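You operate a simulated robot arm through the tools that you are given. There is no shell and no other tool. Be economical: measure what you need, move in short steps, check, and stop when the job is done.

You are at the controls of a simulated robot arm. One attempt, no reset.

JOB
Put the can marked "OIL" from the blue trolley on the bench top next to the black shoe and the can marked "cleaner" on the press bench top.

The check looks at the end state, three seconds after you hand in, the way a careful person would. Anything else that was tipped, shoved, dropped, spilled or broken makes it a failure.

ROBOT AND FRAMES
A 6-joint arm with a two-finger parallel gripper on a trunk, on a base that drives. Base frame: it is fixed to the floor where the robot stands at the start and does not move with it; the origin is under the middle of the robot, x ahead of it, y to its left, z up. Units: cm, degrees, N and s.
With the tool pointing down near the work surface it reaches from about 30 to 70 cm from the robot's upright axis, wherever it stands. Its first joint turns from -166.0 to 166.0 degrees. Places, roughly: something [60, 400, 80]; press bench top [-130, -90, 90]. Payload 4.1 kg.
Tool frame: the origin (TCP) lies between the finger pads and is the grasp point; the fingertips stand 2.3 cm ahead of it; z points along the fingers, y is the line along which they close. Largest opening 9.4 cm; finger width 3.8, thickness 1; the body of the gripper, 5.4 by 9.6 cm, starts 3.9 cm behind the TCP.
Orientation is that of the tool frame in the base frame, as a unit quaternion [x, y, z, w]. With the fingers straight down and closing along the base's y, the tool's x points along the base's -x, its y along +y and its z along -z.

CONTROLS
- The arm moves only by the tool jog_arm. Its argument "commands" is a list of rows, each an object of numbers (a shift or turn left out is 0, a gripper value left out holds the last): "fingers": the opening in per cent of the stroke, from 0 (shut) to 100 (fully open); "tx", "ty", "tz": the shift along the tool's x, y, z in cm; "rx", "ry", "rz": the turn, a rotation vector about the tool's x, y, z in degrees. In form: [{"fingers": .., "tx": .., "ty": .., "tz": .., "rx": .., "ry": .., "rz": ..}, ...]. A call has 1 to 20 rows; each row shifts and turns the commanded pose from where the row before left it, along the tool's axes as they then stand. A row lasts 0.2 s, in which the tool goes at most 5 cm and 8.6 degrees; a call with a longer step from one row to the next is refused whole, and so is a gripper value outside its range. A pose out of reach is approached as far as the arm can. The call stops where the force on the tool passes 40 N (or 10 N more than at its start, if that is more) or the arm is blocked; 0.2 s more then pass. Each finger travels about 4.5 cm/s and halts on what it meets, pressing with about 30 N; the grip force reading is that of the motor and also rises with nothing between the fingers. The clock runs only during rows and for 0.2 s after the last one: add rows that do not move to give the fingers time. It gives the time, the measured TCP pose, the force on the tool (base axes), the opening and the grip force at its end, in the units of the frame above (readings bear some noise).
- Cameras (640 x 400 px; columns grow to the right, rows downward): "scene" is now at [0.9, 16.13, 146.94]; the picture's right is [-0.07, -1.00, 0.00], its down [-0.83, 0.06, -0.55] and it looks along [0.55, -0.04, -0.84] (base axes); focal length 276 px, centre (320, 200). "wrist" rides on the gripper at [8.6, 1.6, -7.5] in the tool frame; the picture's right is [-0.18, 0.98, 0.00], its down [-0.58, -0.11, -0.81] and it looks along [-0.79, -0.15, 0.59] (tool axes); focal length 243 px, centre (320, 200). There is no depth. A picture from a camera that has moved, and an enlarged one, comes with that camera's place and axes in the base frame and with its lens.
- grab_frame(camera): a new picture of that camera. It takes no simulated time.
- raise_lower(by): slides the trunk up (or, below 0, down) by that many cm; the arm and the scene camera ride with it, the base frame stays. It gives what a move gives, with no picture.
- drive_base(legs): drives the robot by 1 to 6 legs, each [ahead, turn to the left] in cm and degrees, along the robot's own axes; the way and the turn of a leg run together, so that a leg with both is an arc; at most 150 cm and 180 degrees a leg. The arm and the cameras ride along, it lands a little off, and it stops where it bumps. It gives what a move gives.
- head_to(pan, tilt): turns the head with the scene camera to pan (to the left, within 155 degrees either way) and tilt (down, from -29 to 69), counted from straight ahead of the robot. It gives what a move gives.
- zoom(camera, box): a new picture of the part [left, top, right, bottom] of that camera's present view, enlarged. It takes no simulated time.
- sign_off(): hands the job in; it is judged then, once.

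Go step by step. Nothing tells you exact positions but the pictures and the camera data: compare them with the known pose of the tool, close in by small moves and look again before you grip or let go. The budget is 120 turns and 82 pictures, counting those below and the enlarged ones. Unless the task says otherwise, let go and move clear before handing in, and close with one line.

The tools are called as a command line: name --argument value ..., lists and objects as JSON in quotes. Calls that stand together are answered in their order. jog_arm: Moves the arm, as the interface text tells. Its arguments: {"type":"object","properties":{"commands":{"type":"array","items":{"type":"object","properties":{"fingers":{"type":"number"},"tx":{"type":"number"},"ty":{"type":"number"},"tz":{"type":"number"},"rx":{"type":"number"},"ry":{"type":"number"},"rz":{"type":"number"}}}}},"required":["commands"]} The other tools are called the same way: raise_lower (by) slides the trunk up or down; drive_base (legs) drives the base; head_to (pan, tilt) turns the head that bears the scene camera; grab_frame (camera) takes a picture; zoom (camera, box) takes an enlarged picture of a part of a camera's view; sign_off () hands the job in.

At the start:

```text
clock: 0.0
ee_pos: [39.26, 17.38, 98.0]
orientation: [0.0, 1.0, 0.001, 0.0]
contact_force: [0.5, 0.3, 0.5]
grip_width: 9.41
finger_force: 0.2
trunk travel left (down, up): [-45.0, 14.0]
robot x, y, heading: [-0.3, -0.4, 0.0]
head pan, tilt: [-4.1, 56.7]
```

scene: 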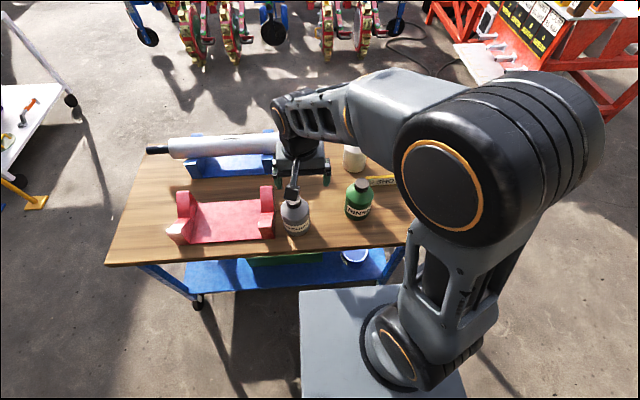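
wrist: 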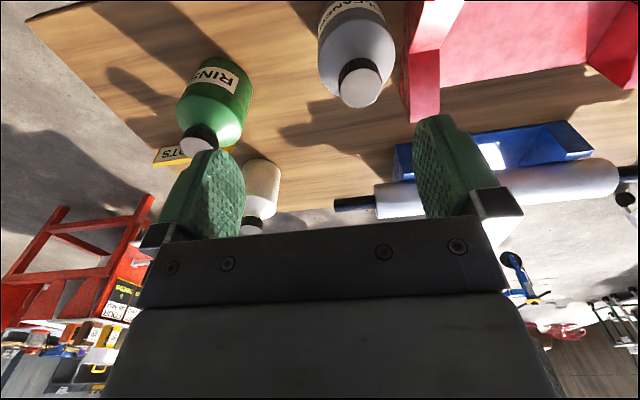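

I see a trolley with a grey bottle, a green bottle, a cream one and coloured shoes/cradles. I'll look closer at the labels and around the room first.

zoom --camera "scene" --box '[250, 130, 430, 270]'

head_to --pan -140 --tilt 25

grab_frame --camera "scene"

head_to --pan 75 --tilt 15

grab_frame --camera "scene"

```text
2.86 times, centred on (340, 200) of scene
camera zoom: at [0.9, 16.13, 146.94], right [-0.07, -1.0, 0.0], down [-0.83, 0.06, -0.55], along [0.55, -0.04, -0.84], focal length 787 px, centre (263, 200)
```

zoom: 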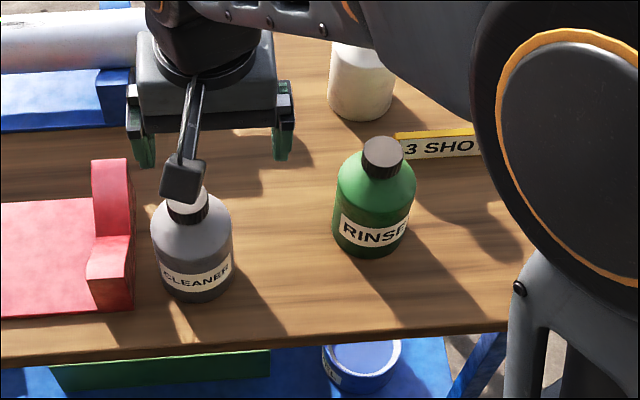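

```text
clock: 2.2
ee_pos: [39.42, 17.32, 98.04]
orientation: [0.0, 1.0, 0.0, 0.0]
contact_force: [0.6, 0.0, -0.7]
grip_width: 9.4
finger_force: 0.0
trunk travel left (down, up): [-45.0, 14.0]
robot x, y, heading: [0.11, 0.05, -0.3]
head pan, tilt: [-140.0, 25.0]
```

```text
78 pictures are left
camera scene: at [-13.17, 10.71, 151.54], right [-0.64, 0.77, 0.0], down [0.32, 0.27, -0.91], along [-0.69, -0.58, -0.42], focal length 276 px, centre (320, 200)
```

scene: 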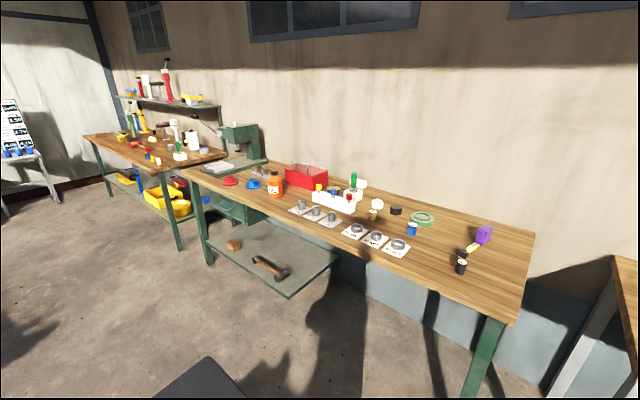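

```text
clock: 5.3
ee_pos: [39.43, 17.36, 98.02]
orientation: [0.0, 1.0, 0.001, 0.0]
contact_force: [1.2, -0.5, 0.1]
grip_width: 9.39
finger_force: 0.0
trunk travel left (down, up): [-45.0, 14.0]
robot x, y, heading: [-0.25, -0.03, -0.1]
head pan, tilt: [75.0, 15.0]
```

```text
77 pictures are left
camera scene: at [-3.69, 25.66, 153.17], right [0.97, -0.26, 0.0], down [-0.07, -0.25, -0.97], along [0.25, 0.93, -0.26], focal length 276 px, centre (320, 200)
```

scene: 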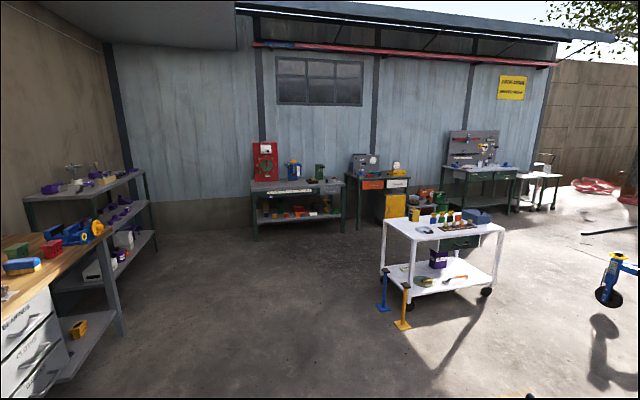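

The bench behind-right looks like the press bench; I'll zoom there and find where the OIL can is.

head_to --pan -140 --tilt 25

zoom --camera "scene" --box '[200, 140, 370, 260]'

zoom --camera "scene" --box '[340, 170, 520, 290]'

zoom --camera "scene" --box '[80, 60, 260, 220]'

head_to --pan -30 --tilt 35

grab_frame --camera "scene"

zoom --camera "wrist" --box '[140, 40, 340, 240]'

```text
clock: 8.4
ee_pos: [39.35, 17.39, 98.03]
orientation: [0.0, 1.0, 0.001, -0.001]
contact_force: [-0.4, 0.1, 0.0]
grip_width: 9.39
finger_force: 0.0
trunk travel left (down, up): [-45.0, 14.0]
robot x, y, heading: [0.18, 0.32, 0.1]
head pan, tilt: [-140.0, 25.0]
```

```text
3.33 times, centred on (285, 200) of scene
camera zoom: at [-13.17, 10.71, 151.55], right [-0.64, 0.77, 0.0], down [0.32, 0.27, -0.91], along [-0.69, -0.58, -0.42], focal length 918 px, centre (437, 200)
```

zoom: 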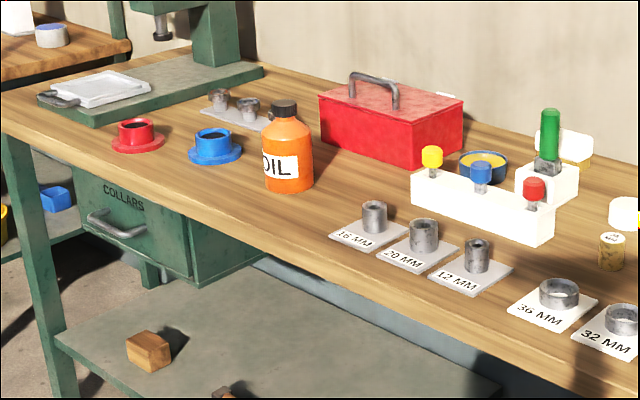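

```text
3.33 times, centred on (430, 230) of scene
camera zoom: at [-13.17, 10.71, 151.55], right [-0.64, 0.77, 0.0], down [0.32, 0.27, -0.91], along [-0.69, -0.58, -0.42], focal length 918 px, centre (-47, 100)
```

zoom: 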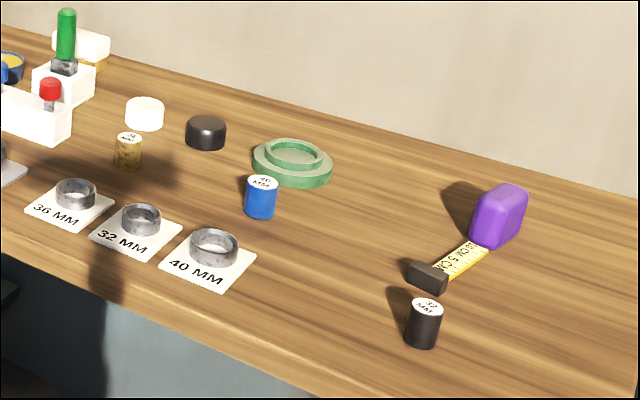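

```text
2.50 times, centred on (170, 140) of scene
camera zoom: at [-13.17, 10.71, 151.55], right [-0.64, 0.77, 0.0], down [0.32, 0.27, -0.91], along [-0.69, -0.58, -0.42], focal length 689 px, centre (695, 350)
```

zoom: 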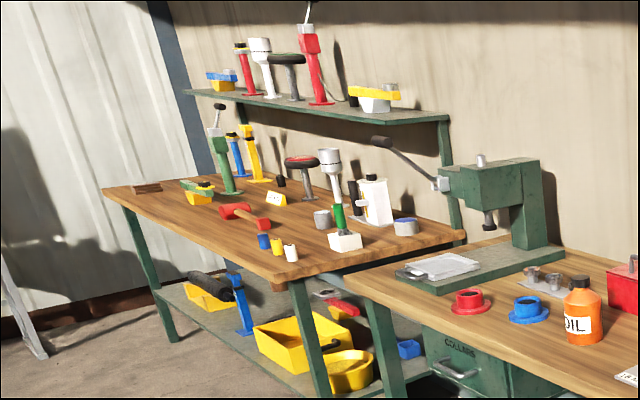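

```text
clock: 10.3
ee_pos: [39.32, 17.25, 98.08]
orientation: [0.001, 1.0, 0.0, 0.0]
contact_force: [0.3, 0.3, -0.2]
grip_width: 9.4
finger_force: 0.1
trunk travel left (down, up): [-45.0, 14.0]
robot x, y, heading: [-0.28, 0.2, -0.0]
head pan, tilt: [-30.0, 35.0]
```

```text
73 pictures are left
camera scene: at [1.51, 12.23, 149.97], right [-0.5, -0.87, 0.0], down [-0.5, 0.29, -0.82], along [0.71, -0.41, -0.57], focal length 276 px, centre (320, 200)
```

scene: 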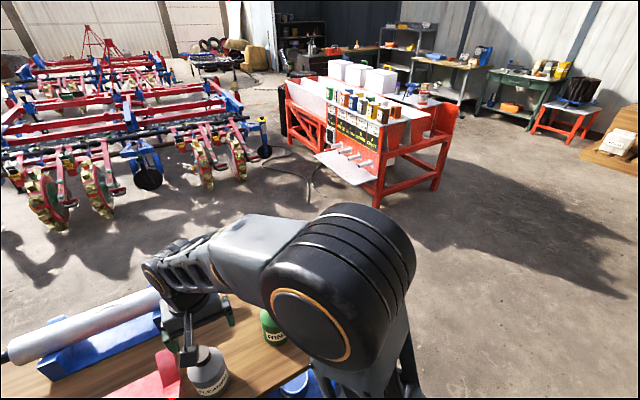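

```text
2.00 times, centred on (240, 140) of wrist
camera zoom: at [30.74, 18.97, 105.52], right [0.18, 0.98, 0.0], down [0.58, -0.11, 0.81], along [0.79, -0.15, -0.59], focal length 485 px, centre (480, 320)
```

zoom: 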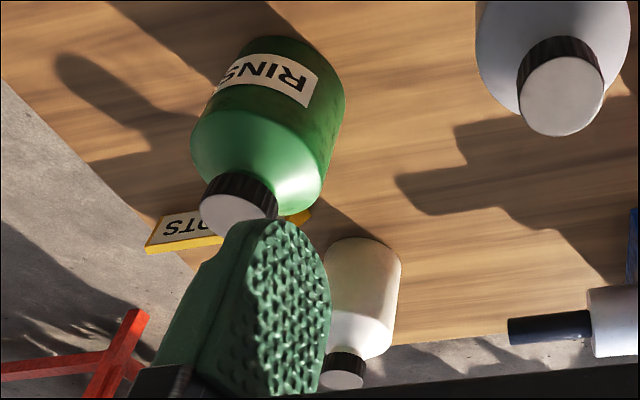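

The cream bottle's label is hidden; it could be OIL. I look at the far bench near [60,400,80] for a black shoe.

head_to --pan 75 --tilt 15

zoom --camera "scene" --box '[240, 135, 360, 215]'

zoom --camera "scene" --box '[340, 140, 440, 220]'

zoom --camera "scene" --box '[0, 150, 170, 290]'

zoom --camera "scene" --box '[380, 190, 500, 300]'

```text
clock: 12.1
ee_pos: [39.35, 17.44, 98.07]
orientation: [0.0, 1.0, 0.001, 0.001]
contact_force: [-0.1, 0.5, -0.3]
grip_width: 9.42
finger_force: 0.1
trunk travel left (down, up): [-45.0, 14.0]
robot x, y, heading: [-0.06, -0.18, 0.1]
head pan, tilt: [75.0, 15.0]
```

```text
5.00 times, centred on (300, 175) of scene
camera zoom: at [-3.69, 25.66, 153.17], right [0.97, -0.26, 0.0], down [-0.07, -0.25, -0.97], along [0.25, 0.93, -0.26], focal length 1377 px, centre (420, 325)
```

zoom: 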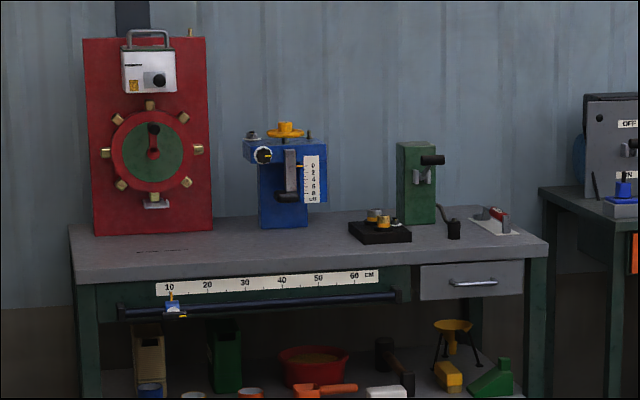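

```text
5.00 times, centred on (390, 180) of scene
camera zoom: at [-3.69, 25.66, 153.17], right [0.97, -0.26, 0.0], down [-0.07, -0.25, -0.97], along [0.25, 0.93, -0.26], focal length 1377 px, centre (-30, 300)
```

zoom: 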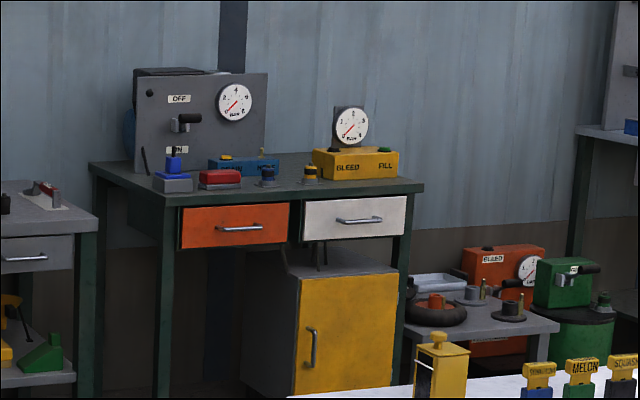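

```text
2.86 times, centred on (85, 220) of scene
camera zoom: at [-3.69, 25.66, 153.17], right [0.97, -0.26, 0.0], down [-0.07, -0.25, -0.97], along [0.25, 0.93, -0.26], focal length 787 px, centre (991, 143)
```

zoom: 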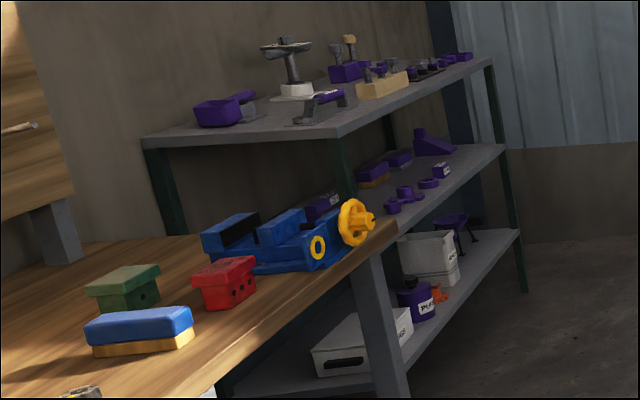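

```text
3.64 times, centred on (440, 245) of scene
camera zoom: at [-3.69, 25.66, 153.17], right [0.97, -0.26, 0.0], down [-0.07, -0.25, -0.97], along [0.25, 0.93, -0.26], focal length 1002 px, centre (-116, 36)
```

zoom: 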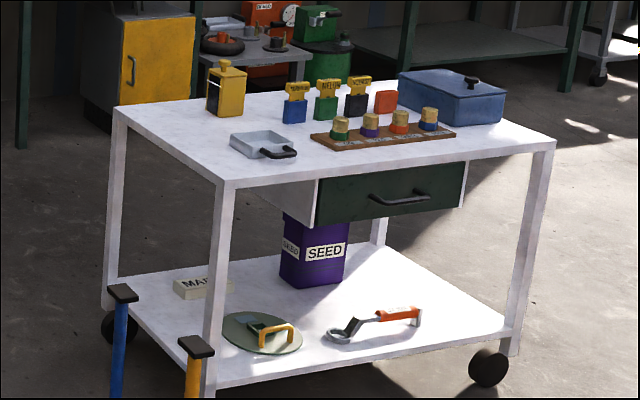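

No clear black shoe yet. I look at the wooden bench behind/left of the robot.

head_to --pan 145 --tilt 30

grab_frame --camera "scene"

```text
clock: 13.5
ee_pos: [39.31, 17.46, 98.04]
orientation: [0.0, 1.0, 0.0, 0.0]
contact_force: [0.8, -0.2, 1.5]
grip_width: 9.41
finger_force: 0.1
trunk travel left (down, up): [-45.0, 14.0]
robot x, y, heading: [0.21, -0.17, -0.1]
head pan, tilt: [145.0, 30.0]
```

```text
67 pictures are left
camera scene: at [-13.52, 21.83, 150.75], right [0.57, 0.82, 0.0], down [0.41, -0.29, -0.87], along [-0.71, 0.5, -0.5], focal length 276 px, centre (320, 200)
```

scene: 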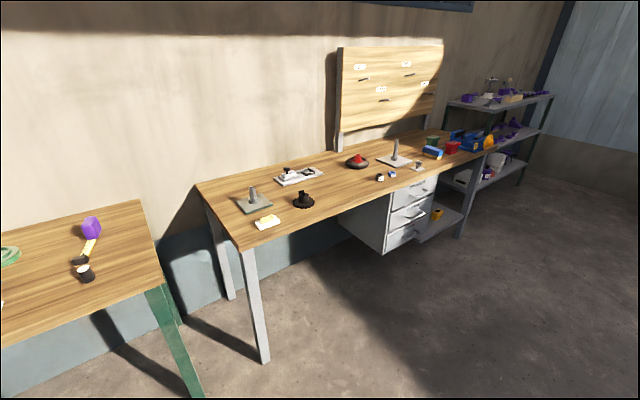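

zoom --camera "scene" --box '[220, 120, 380, 240]'

zoom --camera "scene" --box '[330, 60, 490, 200]'

zoom --camera "scene" --box '[40, 200, 140, 300]'

```text
3.33 times, centred on (300, 180) of scene
camera zoom: at [-13.52, 21.83, 150.75], right [0.57, 0.82, 0.0], down [0.41, -0.29, -0.87], along [-0.71, 0.5, -0.5], focal length 918 px, centre (387, 267)
```

zoom: 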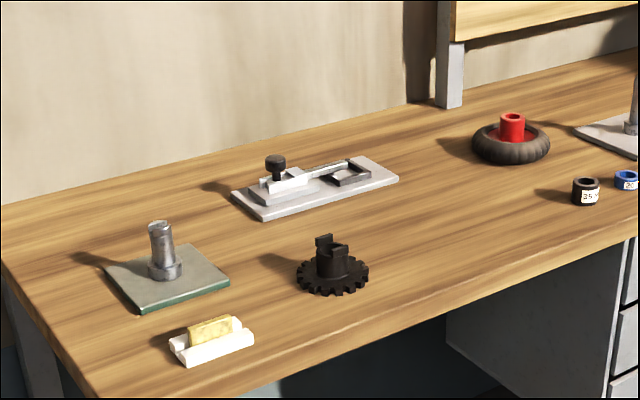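

```text
2.86 times, centred on (410, 130) of scene
camera zoom: at [-13.52, 21.83, 150.75], right [0.57, 0.82, 0.0], down [0.41, -0.29, -0.87], along [-0.71, 0.5, -0.5], focal length 787 px, centre (63, 400)
```

zoom: 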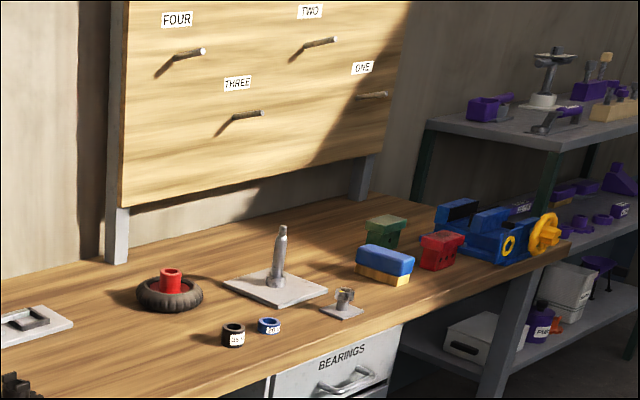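

```text
4.00 times, centred on (90, 250) of scene
camera zoom: at [-13.52, 21.83, 150.75], right [0.57, 0.82, 0.0], down [0.41, -0.29, -0.87], along [-0.71, 0.5, -0.5], focal length 1102 px, centre (1240, 0)
```

zoom: 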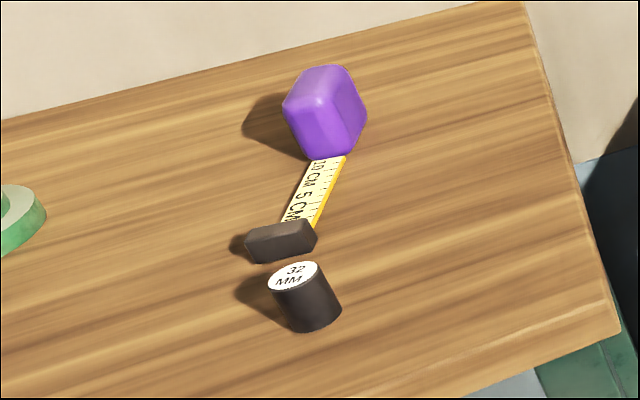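

Candidates for a "black shoe" are ambiguous (the black tape end, others). I look at the remaining directions before deciding.

head_to --pan -80 --tilt 15

grab_frame --camera "scene"

head_to --pan 20 --tilt 20

grab_frame --camera "scene"

head_to --pan 15 --tilt 60

grab_frame --camera "scene"

```text
clock: 16.7
ee_pos: [39.31, 17.42, 98.12]
orientation: [0.0, 1.0, 0.001, 0.0]
contact_force: [-0.7, -0.3, 0.0]
grip_width: 9.36
finger_force: 0.1
trunk travel left (down, up): [-45.0, 14.0]
robot x, y, heading: [-0.29, -0.17, 0.0]
head pan, tilt: [-80.0, 15.0]
```

```text
63 pictures are left
camera scene: at [-4.49, 7.44, 153.17], right [-0.98, -0.17, 0.0], down [-0.04, 0.25, -0.97], along [0.17, -0.95, -0.26], focal length 276 px, centre (320, 200)
```

scene: 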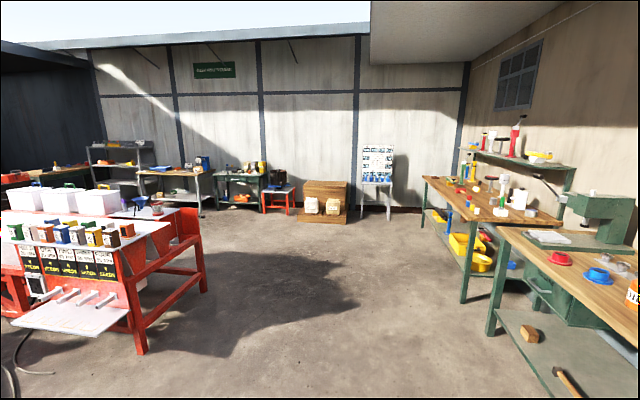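

```text
clock: 18.5
ee_pos: [39.29, 17.34, 98.06]
orientation: [0.0, 1.0, 0.0, 0.0]
contact_force: [-0.1, 0.0, 0.4]
grip_width: 9.39
finger_force: 0.1
trunk travel left (down, up): [-45.0, 14.0]
robot x, y, heading: [0.33, 0.13, -0.3]
head pan, tilt: [20.0, 20.0]
```

```text
62 pictures are left
camera scene: at [2.64, 19.82, 152.35], right [0.34, -0.94, 0.0], down [-0.32, -0.12, -0.94], along [0.88, 0.32, -0.34], focal length 276 px, centre (320, 200)
```

scene: 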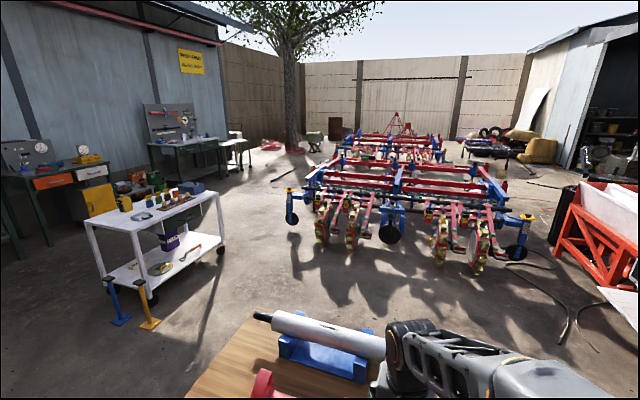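

```text
clock: 19.5
ee_pos: [39.34, 17.36, 98.04]
orientation: [0.0, 1.0, -0.001, 0.0]
contact_force: [0.8, -0.4, 0.8]
grip_width: 9.38
finger_force: 0.1
trunk travel left (down, up): [-45.0, 14.0]
robot x, y, heading: [-0.04, 0.04, 0.3]
head pan, tilt: [15.0, 60.0]
```

```text
61 pictures are left
camera scene: at [0.33, 18.36, 146.54], right [0.26, -0.97, 0.0], down [-0.84, -0.22, -0.5], along [0.48, 0.13, -0.87], focal length 276 px, centre (320, 200)
```

scene: 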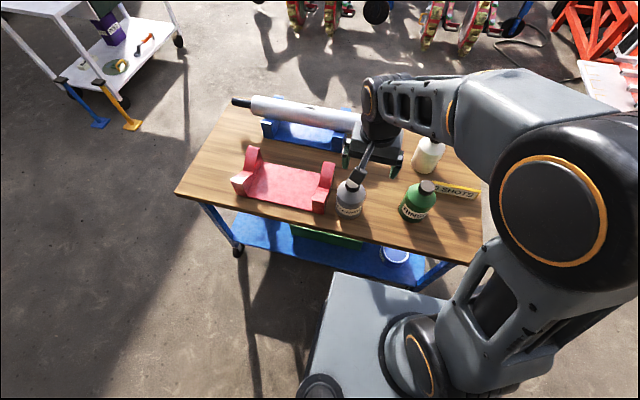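

Next I check the blue tin on the trolley's lower shelf and the cream can, with close-ups.

zoom --camera "scene" --box '[280, 210, 440, 290]'

zoom --camera "scene" --box '[330, 120, 490, 230]'

```text
4.00 times, centred on (360, 250) of scene
camera zoom: at [0.33, 18.36, 146.54], right [0.26, -0.97, 0.0], down [-0.84, -0.22, -0.5], along [0.48, 0.13, -0.87], focal length 1102 px, centre (160, 0)
```

zoom: 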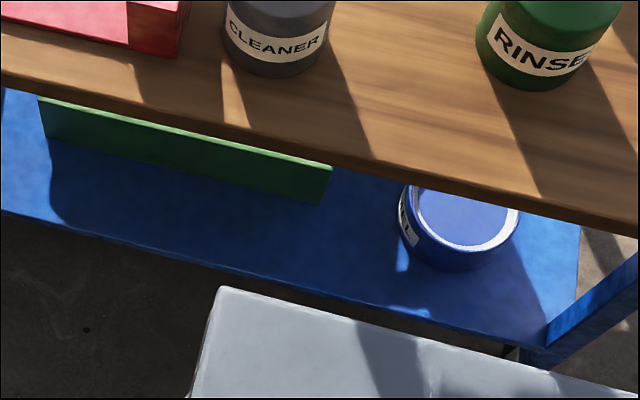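

```text
3.64 times, centred on (410, 175) of scene
camera zoom: at [0.33, 18.36, 146.54], right [0.26, -0.97, 0.0], down [-0.84, -0.22, -0.5], along [0.48, 0.13, -0.87], focal length 1002 px, centre (-7, 291)
```

zoom: 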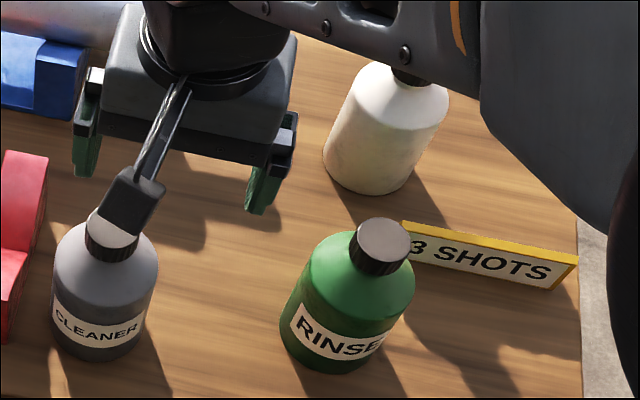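

The lower tin is "...EL", so the cream can at about (64, 0) (cap top z≈84.6) is the likely OIL, with its label turned away. I'll move the gripper above it and look.

jog_arm --commands '[{"tx": -4, "ty": -2.6, "tz": -0.4}, {"tx": -4, "ty": -2.6, "tz": -0.4}, {"tx": -4, "ty": -2.6, "tz": -0.4}, {"tx": -4, "ty": -2.6, "tz": -0.4}, {"tx": -4, "ty": -2.6, "tz": -0.4}, {"tx": -4, "ty": -2.6}]'

grab_frame --camera "wrist"

head_to --pan -5 --tilt 55

grab_frame --camera "scene"

```text
clock: 20.9
ee_pos: [63.44, 1.8, 99.88]
orientation: [0.0, 1.0, 0.0, 0.0]
contact_force: [-0.6, -0.1, -0.1]
grip_width: 9.41
finger_force: 0.0
trunk travel left (down, up): [-45.0, 14.0]
robot x, y, heading: [-0.3, 0.04, 0.1]
head pan, tilt: [15.0, 60.0]
```

```text
58 pictures are left
camera wrist: at [54.94, 3.45, 107.37], right [0.18, 0.98, 0.0], down [0.58, -0.11, 0.81], along [0.79, -0.15, -0.59], focal length 243 px, centre (320, 200)
```

wrist: 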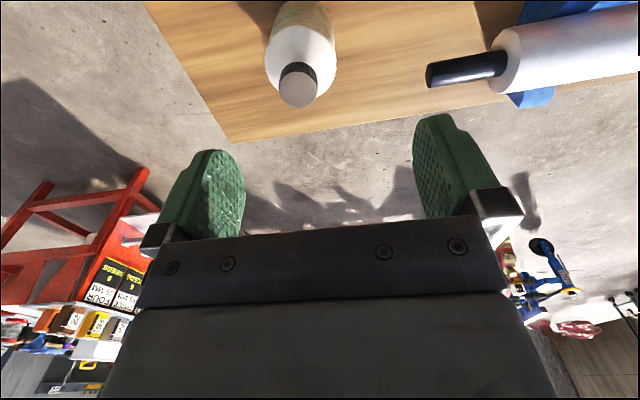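

```text
clock: 21.8
ee_pos: [63.4, 1.81, 100.05]
orientation: [0.0, 1.0, 0.0, 0.0]
contact_force: [-0.4, -0.3, 0.4]
grip_width: 9.37
finger_force: 0.0
trunk travel left (down, up): [-45.0, 14.0]
robot x, y, heading: [-0.13, 0.17, -0.1]
head pan, tilt: [-5.0, 55.0]
```

```text
57 pictures are left
camera scene: at [1.08, 16.01, 147.14], right [-0.09, -1.0, 0.0], down [-0.82, 0.07, -0.57], along [0.57, -0.05, -0.82], focal length 276 px, centre (320, 200)
```

scene: 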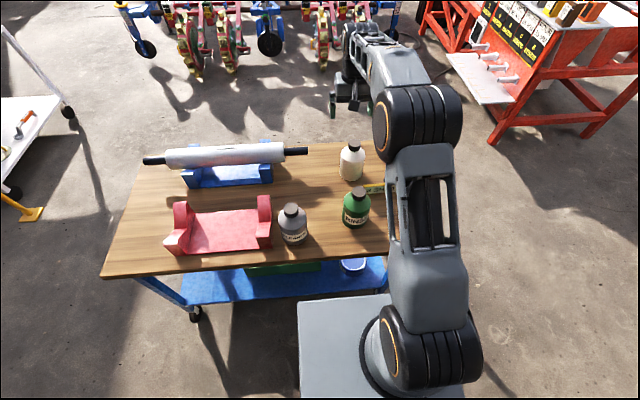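

Both views put the cream cap top at about (67, -1, 84). I centre over it and look closer before descending.

jog_arm --commands '[{"tx": -2, "ty": -1.4}, {"tx": -1.6, "ty": -1.4, "tz": 2}, {"tz": 4}, {"tz": 2}]'

grab_frame --camera "wrist"

zoom --camera "scene" --box '[270, 90, 430, 250]'

```text
clock: 22.8
ee_pos: [66.97, -1.07, 91.92]
orientation: [0.001, 1.0, 0.0, -0.001]
contact_force: [-0.2, 0.2, -0.1]
grip_width: 9.4
finger_force: 0.0
trunk travel left (down, up): [-45.0, 14.0]
robot x, y, heading: [0.28, -0.09, -0.1]
head pan, tilt: [-5.0, 55.0]
```

```text
56 pictures are left
camera wrist: at [58.5, 0.64, 99.34], right [0.18, 0.98, 0.0], down [0.58, -0.11, 0.81], along [0.79, -0.15, -0.59], focal length 243 px, centre (320, 200)
```

wrist: 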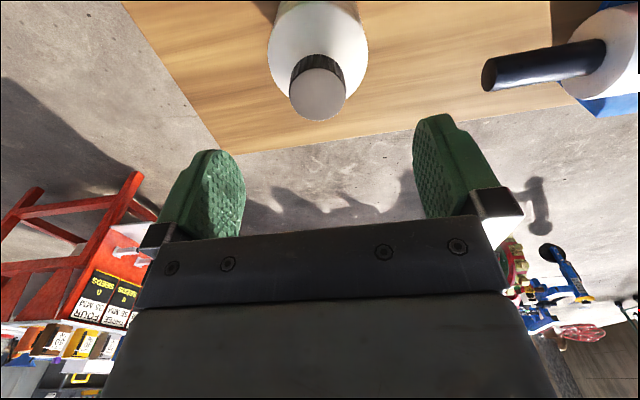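

```text
2.50 times, centred on (350, 170) of scene
camera zoom: at [1.08, 16.01, 147.15], right [-0.09, -1.0, 0.0], down [-0.82, 0.07, -0.57], along [0.57, -0.05, -0.82], focal length 689 px, centre (245, 275)
```

zoom: 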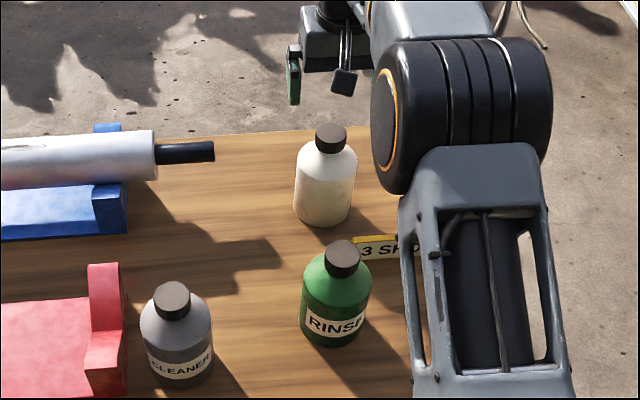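

The gripper is centred over the cap. I descend so that the tips flank the cap, then look.

jog_arm --commands '[{"tz": 3}, {"tz": 3}, {"tz": 1.7}]'

zoom --camera "scene" --box '[310, 90, 410, 190]'

grab_frame --camera "wrist"

```text
clock: 23.6
ee_pos: [67.01, -1.04, 84.17]
orientation: [0.001, 1.0, 0.001, 0.0]
contact_force: [0.2, -0.6, 0.3]
grip_width: 9.42
finger_force: 0.1
trunk travel left (down, up): [-45.0, 14.0]
robot x, y, heading: [-0.07, -0.03, -0.1]
head pan, tilt: [-5.0, 55.0]
```

```text
4.00 times, centred on (360, 140) of scene
camera zoom: at [1.09, 16.0, 147.15], right [-0.09, -1.0, 0.0], down [-0.82, 0.07, -0.57], along [0.57, -0.05, -0.82], focal length 1102 px, centre (160, 440)
```

zoom: 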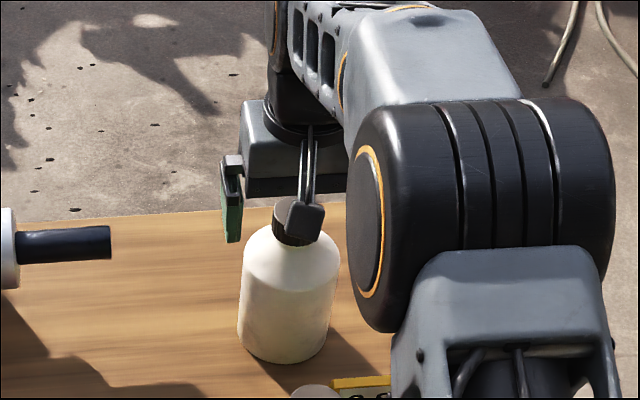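

```text
53 pictures are left
camera wrist: at [58.41, 0.7, 91.66], right [0.18, 0.98, 0.0], down [0.58, -0.11, 0.81], along [0.79, -0.15, -0.59], focal length 243 px, centre (320, 200)
```

wrist: 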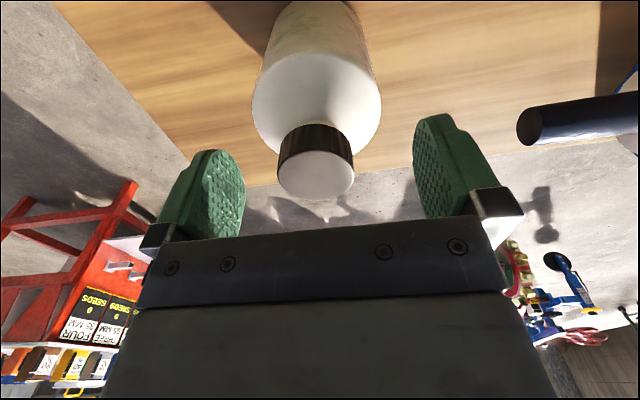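

Cap top is about z=83.5; I go 1.2 cm lower and close.

jog_arm --commands '[{"tz": 1.2}, {}, {"fingers": 0}, {"fingers": 0}, {"fingers": 0}, {"fingers": 0}, {"fingers": 0}, {"fingers": 0}]'

grab_frame --camera "wrist"

```text
clock: 25.4
ee_pos: [67.05, -0.98, 83.01]
orientation: [0.0, 1.0, 0.0, 0.001]
contact_force: [0.2, -5.1, 2.8]
grip_width: 3.96
finger_force: 30.1
trunk travel left (down, up): [-45.0, 14.0]
robot x, y, heading: [-0.38, -0.19, -0.0]
head pan, tilt: [-5.0, 55.0]
```

```text
52 pictures are left
camera wrist: at [58.41, 0.62, 90.56], right [0.18, 0.98, 0.0], down [0.58, -0.11, 0.81], along [0.79, -0.15, -0.59], focal length 243 px, centre (320, 200)
```

wrist: 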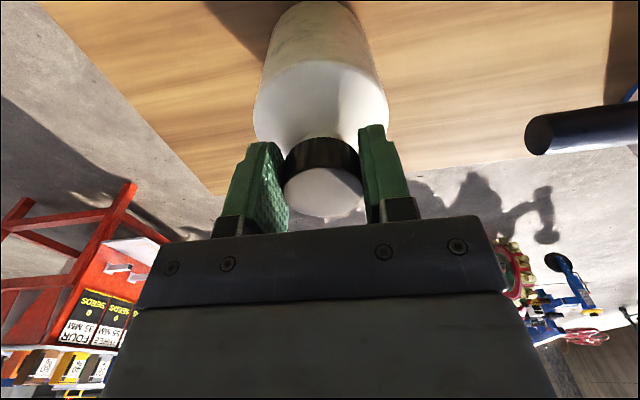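

Grip is firm on the cap (3.96 cm). I lift it up and begin turning it to read its label.

jog_arm --commands '[{"tz": -1}, {"tz": -2}, {"tz": -4}, {"tz": -4}, {"tz": -4}, {"tz": -4}, {"tz": -4, "tx": 2}, {"tx": 3, "rz": 8}, {"tx": 3, "rz": 8}, {"rz": 8}, {"rz": 8}, {"rz": 8}, {"rz": 8}, {"rz": 8}, {"rz": 8}, {"rz": 8}, {"rz": 8}, {"rz": 8}]'

grab_frame --camera "scene"

```text
clock: 29.2
ee_pos: [58.99, -0.79, 106.17]
orientation: [0.695, 0.719, 0.0, 0.0]
contact_force: [-0.5, 0.2, -6.1]
grip_width: 3.96
finger_force: 30.2
trunk travel left (down, up): [-45.0, 14.0]
robot x, y, heading: [0.22, -0.01, -0.1]
head pan, tilt: [-5.0, 55.0]
```

```text
51 pictures are left
camera scene: at [1.13, 16.0, 147.14], right [-0.09, -1.0, 0.0], down [-0.82, 0.07, -0.57], along [0.57, -0.05, -0.82], focal length 276 px, centre (320, 200)
```

scene: 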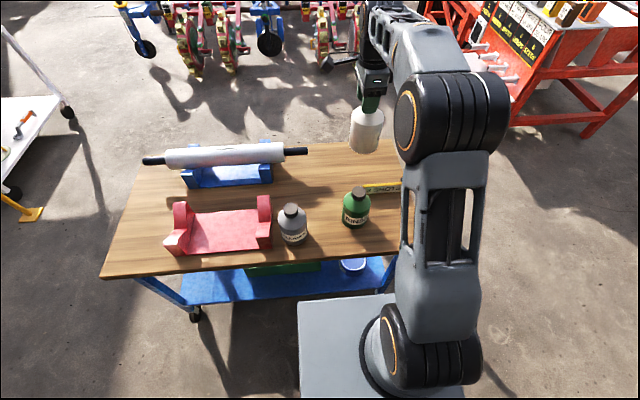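

The held can weighs about 0.6 kg; the label still isn't visible, so I keep turning.

jog_arm --commands '[{"rz": 8}, {"rz": 8}, {"rz": 8}, {"rz": 8}, {"rz": 8}, {"rz": 8}, {"rz": 8}, {"rz": 8}, {"rz": 8}]'

zoom --camera "scene" --box '[310, 50, 430, 170]'

```text
clock: 31.2
ee_pos: [58.94, -0.62, 106.07]
orientation: [0.985, 0.173, 0.0, 0.0]
contact_force: [0.1, -1.0, -4.8]
grip_width: 3.94
finger_force: 30.0
trunk travel left (down, up): [-45.0, 14.0]
robot x, y, heading: [-0.01, 0.29, 0.1]
head pan, tilt: [-5.0, 55.0]
```

```text
3.33 times, centred on (370, 110) of scene
camera zoom: at [1.13, 16.0, 147.14], right [-0.09, -1.0, 0.0], down [-0.82, 0.07, -0.57], along [0.57, -0.05, -0.82], focal length 918 px, centre (153, 500)
```

zoom: 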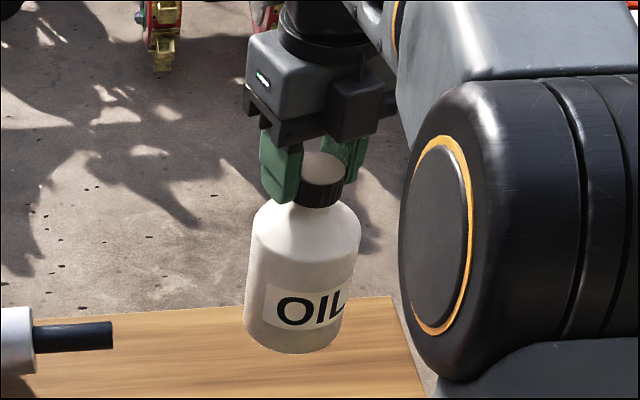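

The cream can is confirmed as OIL. I tuck the arm, then back off and drive toward the far bench to inspect for the black shoe.

jog_arm --commands '[{"tx": -3.4, "ty": -1.2, "tz": -1}, {"tx": -3.4, "ty": -1.2, "tz": -1}, {"tx": -3.4, "ty": -1.2, "tz": -1}, {"tx": -3.4, "ty": -1.2, "tz": -1}, {"tx": -3.4, "ty": -1.2}]'

drive_base --legs '[[-30, 0], [0, 90], [130, 0], [90, -20]]'

head_to --pan -10 --tilt 22

grab_frame --camera "scene"

```text
clock: 32.4
ee_pos: [40.91, -0.68, 110.16]
orientation: [0.985, 0.173, 0.001, -0.001]
contact_force: [0.2, 0.9, -6.0]
grip_width: 3.96
finger_force: 30.0
trunk travel left (down, up): [-45.0, 14.0]
robot x, y, heading: [0.1, -0.02, -0.1]
head pan, tilt: [-5.0, 55.0]
```

```text
clock: 48.7
ee_pos: [-0.27, 256.27, 110.14]
orientation: [0.707, 0.708, -0.001, 0.0]
contact_force: [0.1, -0.3, -6.0]
grip_width: 3.93
finger_force: 29.8
trunk travel left (down, up): [-45.0, 14.0]
robot x, y, heading: [-15.2, 218.27, 70.2]
head pan, tilt: [-5.0, 55.0]
```

```text
clock: 49.7
ee_pos: [-0.26, 256.29, 110.15]
orientation: [0.707, 0.707, 0.0, 0.0]
contact_force: [-0.2, 0.2, -6.5]
grip_width: 3.95
finger_force: 29.7
trunk travel left (down, up): [-45.0, 14.0]
robot x, y, heading: [-15.04, 218.35, 70.3]
head pan, tilt: [-10.0, 22.0]
```

```text
49 pictures are left
camera scene: at [-28.24, 226.08, 152.02], right [0.87, -0.5, 0.0], down [-0.19, -0.33, -0.93], along [0.46, 0.8, -0.38], focal length 276 px, centre (320, 200)
```

scene: 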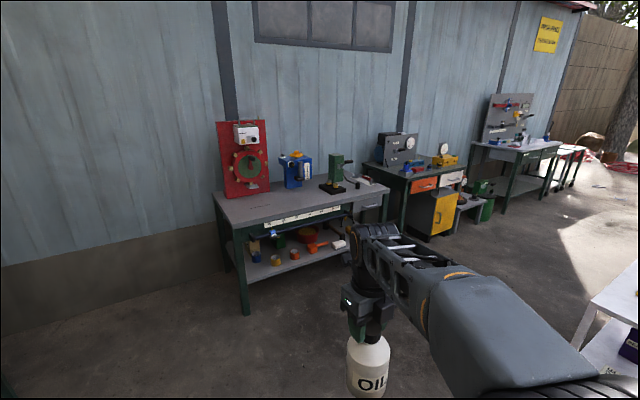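

zoom --camera "scene" --box '[210, 110, 400, 230]'

zoom --camera "scene" --box '[310, 145, 390, 205]'

zoom --camera "scene" --box '[360, 120, 480, 200]'

```text
3.33 times, centred on (305, 170) of scene
camera zoom: at [-28.24, 226.08, 152.02], right [0.87, -0.5, 0.0], down [-0.19, -0.33, -0.93], along [0.46, 0.8, -0.38], focal length 918 px, centre (370, 300)
```

zoom: 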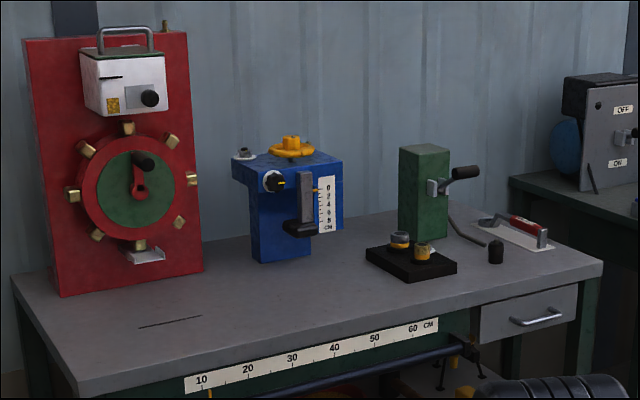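

```text
6.67 times, centred on (350, 175) of scene
camera zoom: at [-28.24, 226.08, 152.02], right [0.87, -0.5, 0.0], down [-0.19, -0.33, -0.93], along [0.46, 0.8, -0.38], focal length 1836 px, centre (120, 367)
```

zoom: 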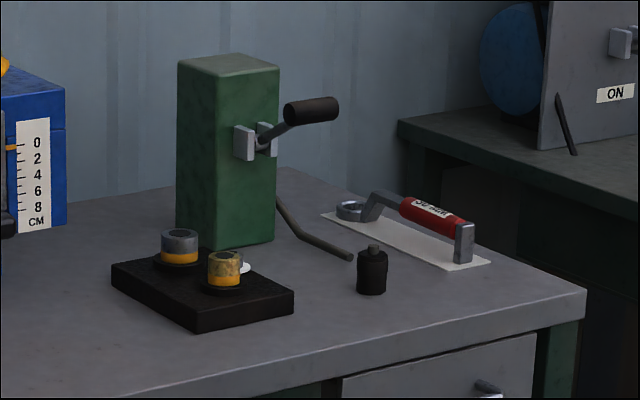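

```text
5.00 times, centred on (420, 160) of scene
camera zoom: at [-28.24, 226.08, 152.02], right [0.87, -0.5, 0.0], down [-0.19, -0.33, -0.93], along [0.46, 0.8, -0.38], focal length 1377 px, centre (-180, 400)
```

zoom: 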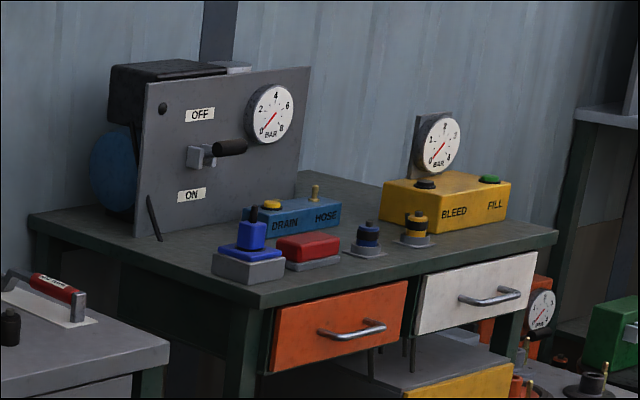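

The blue depth gauge on the bench at ~(55, 405) has a black sliding shoe beside its CM scale; that matches "something [60,400,80]" and no other black shoe appears. I drive closer and look.

drive_base --legs '[[0, -7], [105, 0], [0, 27]]'

head_to --pan 0 --tilt 38

grab_frame --camera "scene"

```text
clock: 57.1
ee_pos: [33.06, 353.72, 110.21]
orientation: [0.569, 0.822, 0.0, 0.0]
contact_force: [-0.6, -0.3, -6.4]
grip_width: 3.94
finger_force: 29.7
trunk travel left (down, up): [-45.0, 14.0]
robot x, y, heading: [32.48, 312.7, 90.7]
head pan, tilt: [-10.0, 22.0]
```

```text
clock: 57.9
ee_pos: [33.06, 353.8, 110.24]
orientation: [0.569, 0.822, 0.0, 0.001]
contact_force: [0.5, -0.3, -7.1]
grip_width: 3.93
finger_force: 30.5
trunk travel left (down, up): [-45.0, 14.0]
robot x, y, heading: [33.03, 312.91, 90.8]
head pan, tilt: [0.0, 38.0]
```

```text
45 pictures are left
camera scene: at [15.95, 315.27, 149.52], right [1.0, 0.01, 0.0], down [0.01, -0.62, -0.79], along [-0.01, 0.79, -0.62], focal length 276 px, centre (320, 200)
```

scene: 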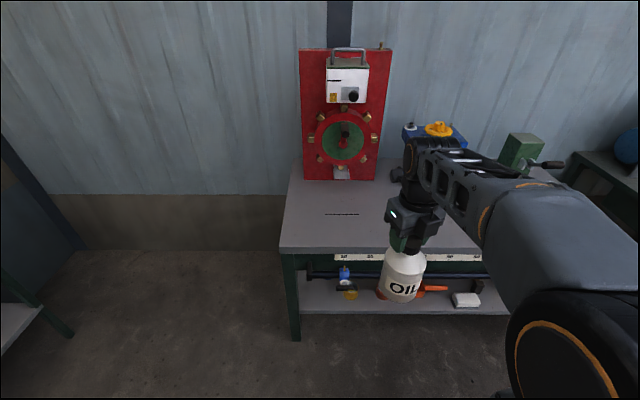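

The arm hides the gauge. I shift the robot right and forward so the head camera looks past the arm at it.

drive_base --legs '[[0, -60], [29, 0], [0, 60]]'

head_to --pan 0 --tilt 45

grab_frame --camera "scene"

```text
clock: 65.2
ee_pos: [58.64, 368.22, 110.16]
orientation: [0.577, 0.817, 0.0, 0.001]
contact_force: [-0.1, 0.6, -6.3]
grip_width: 3.94
finger_force: 30.3
trunk travel left (down, up): [-45.0, 14.0]
robot x, y, heading: [57.29, 326.93, 89.8]
head pan, tilt: [0.0, 38.0]
```

```text
clock: 65.8
ee_pos: [58.6, 368.34, 110.08]
orientation: [0.577, 0.817, -0.001, 0.0]
contact_force: [0.9, 0.2, -6.3]
grip_width: 3.92
finger_force: 30.2
trunk travel left (down, up): [-45.0, 14.0]
robot x, y, heading: [57.57, 327.18, 89.5]
head pan, tilt: [0.0, 45.0]
```

```text
44 pictures are left
camera scene: at [40.81, 329.47, 148.49], right [1.0, -0.01, 0.0], down [0.0, -0.71, -0.71], along [0.0, 0.71, -0.71], focal length 276 px, centre (320, 200)
```

scene: 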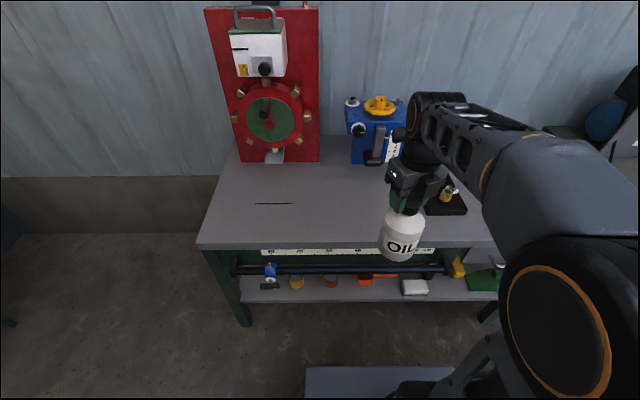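

zoom --camera "scene" --box '[320, 80, 440, 200]'

zoom --camera "scene" --box '[200, 130, 480, 310]'

```text
3.33 times, centred on (380, 140) of scene
camera zoom: at [40.81, 329.47, 148.49], right [1.0, -0.01, 0.0], down [0.0, -0.71, -0.71], along [0.0, 0.71, -0.71], focal length 918 px, centre (120, 400)
```

zoom: 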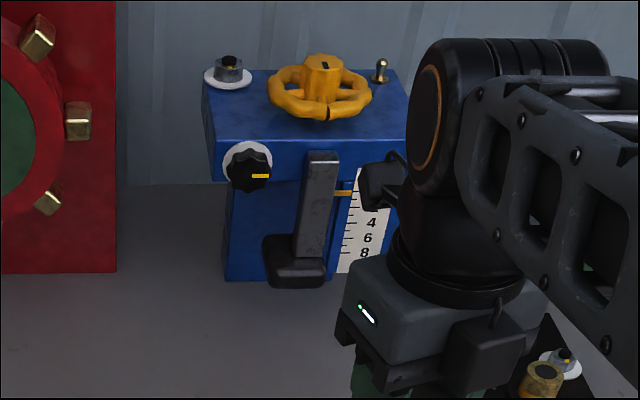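

```text
2.22 times, centred on (340, 220) of scene
camera zoom: at [40.81, 329.47, 148.49], right [1.0, -0.01, 0.0], down [0.0, -0.71, -0.71], along [0.0, 0.71, -0.71], focal length 612 px, centre (276, 156)
```

zoom: 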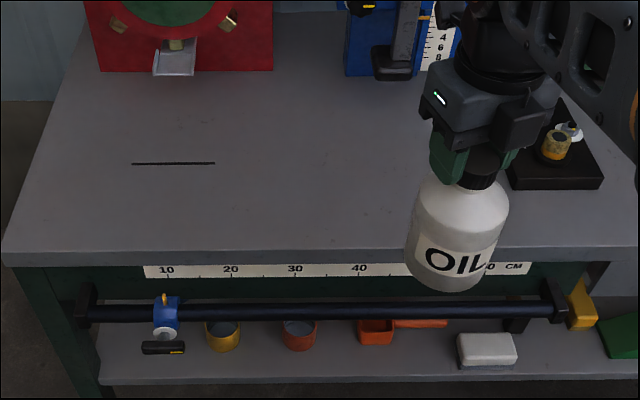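

The shoe foot hovers at about (58–64, 412, z 84), the bench top is at z≈73 with its front edge at y≈385. I'll drive 20 cm closer, turn the gripper so its camera keeps clear of the gauge, and approach (51, 406).

drive_base --legs '[[20, 0]]'

jog_arm --commands '[{"rz": -8}, {"rz": -8}, {"rz": -8}, {"rz": -8}, {"rz": -8}, {"rz": -8}, {"rz": -8}]'

grab_frame --camera "scene"

```text
clock: 67.4
ee_pos: [58.91, 388.18, 110.13]
orientation: [0.577, 0.817, -0.001, 0.001]
contact_force: [-0.4, 0.4, -5.5]
grip_width: 3.92
finger_force: 30.1
trunk travel left (down, up): [-45.0, 14.0]
robot x, y, heading: [57.6, 347.04, 89.6]
head pan, tilt: [0.0, 45.0]
```

```text
clock: 69.0
ee_pos: [58.76, 388.2, 110.25]
orientation: [0.125, 0.992, -0.001, 0.0]
contact_force: [0.2, -0.1, -6.7]
grip_width: 3.93
finger_force: 30.3
trunk travel left (down, up): [-45.0, 14.0]
robot x, y, heading: [57.76, 347.37, 89.9]
head pan, tilt: [0.0, 45.0]
```

```text
41 pictures are left
camera scene: at [40.95, 349.39, 148.49], right [1.0, -0.01, 0.0], down [-0.01, -0.71, -0.71], along [0.01, 0.71, -0.71], focal length 276 px, centre (320, 200)
```

scene: 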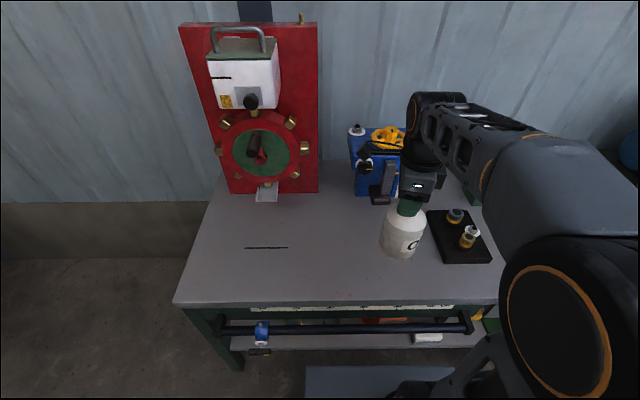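

Bench height refines to ≈74–75. I move over (51, 406) and descend partway, then look.

jog_arm --commands '[{"tx": 2.4, "ty": 3.07}, {"tx": 2.4, "ty": 3.07}, {"tx": 2.4, "ty": 3.07}, {"tx": 2.4, "ty": 3.07}, {"tx": 2.3, "ty": 3.0}, {"tz": 4}, {"tz": 4}, {"tz": 4}]'

zoom --camera "scene" --box '[260, 80, 480, 300]'

grab_frame --camera "wrist"

```text
clock: 70.8
ee_pos: [51.19, 405.72, 97.97]
orientation: [0.126, 0.992, 0.0, 0.0]
contact_force: [0.9, -0.5, -6.5]
grip_width: 3.92
finger_force: 29.9
trunk travel left (down, up): [-45.0, 14.0]
robot x, y, heading: [57.77, 346.82, 89.6]
head pan, tilt: [0.0, 45.0]
```

```text
1.82 times, centred on (370, 190) of scene
camera zoom: at [40.93, 349.44, 148.49], right [1.0, -0.01, 0.0], down [-0.01, -0.71, -0.71], along [0.01, 0.71, -0.71], focal length 501 px, centre (229, 218)
```

zoom: 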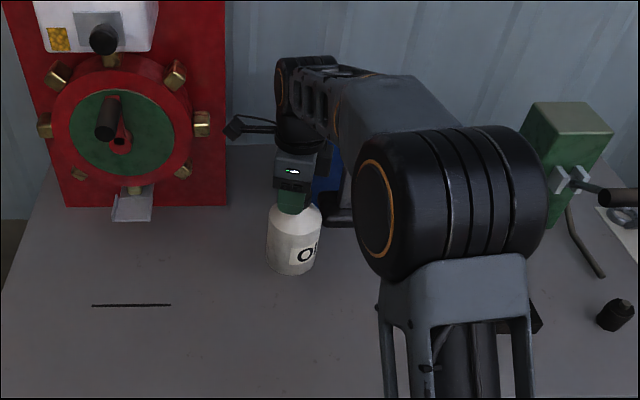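

```text
39 pictures are left
camera wrist: at [43.26, 409.55, 105.49], right [0.42, 0.91, 0.0], down [0.54, -0.25, 0.81], along [0.73, -0.34, -0.59], focal length 243 px, centre (320, 200)
```

wrist: 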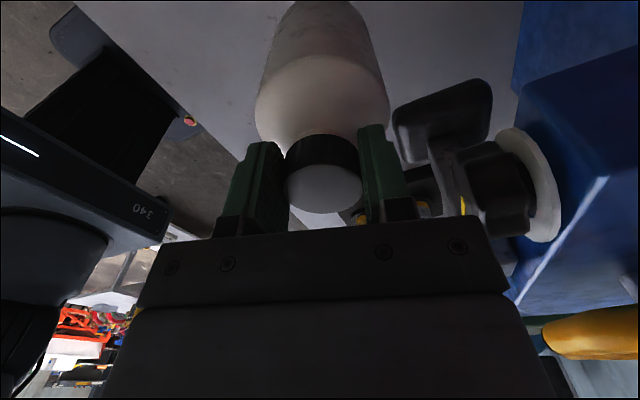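

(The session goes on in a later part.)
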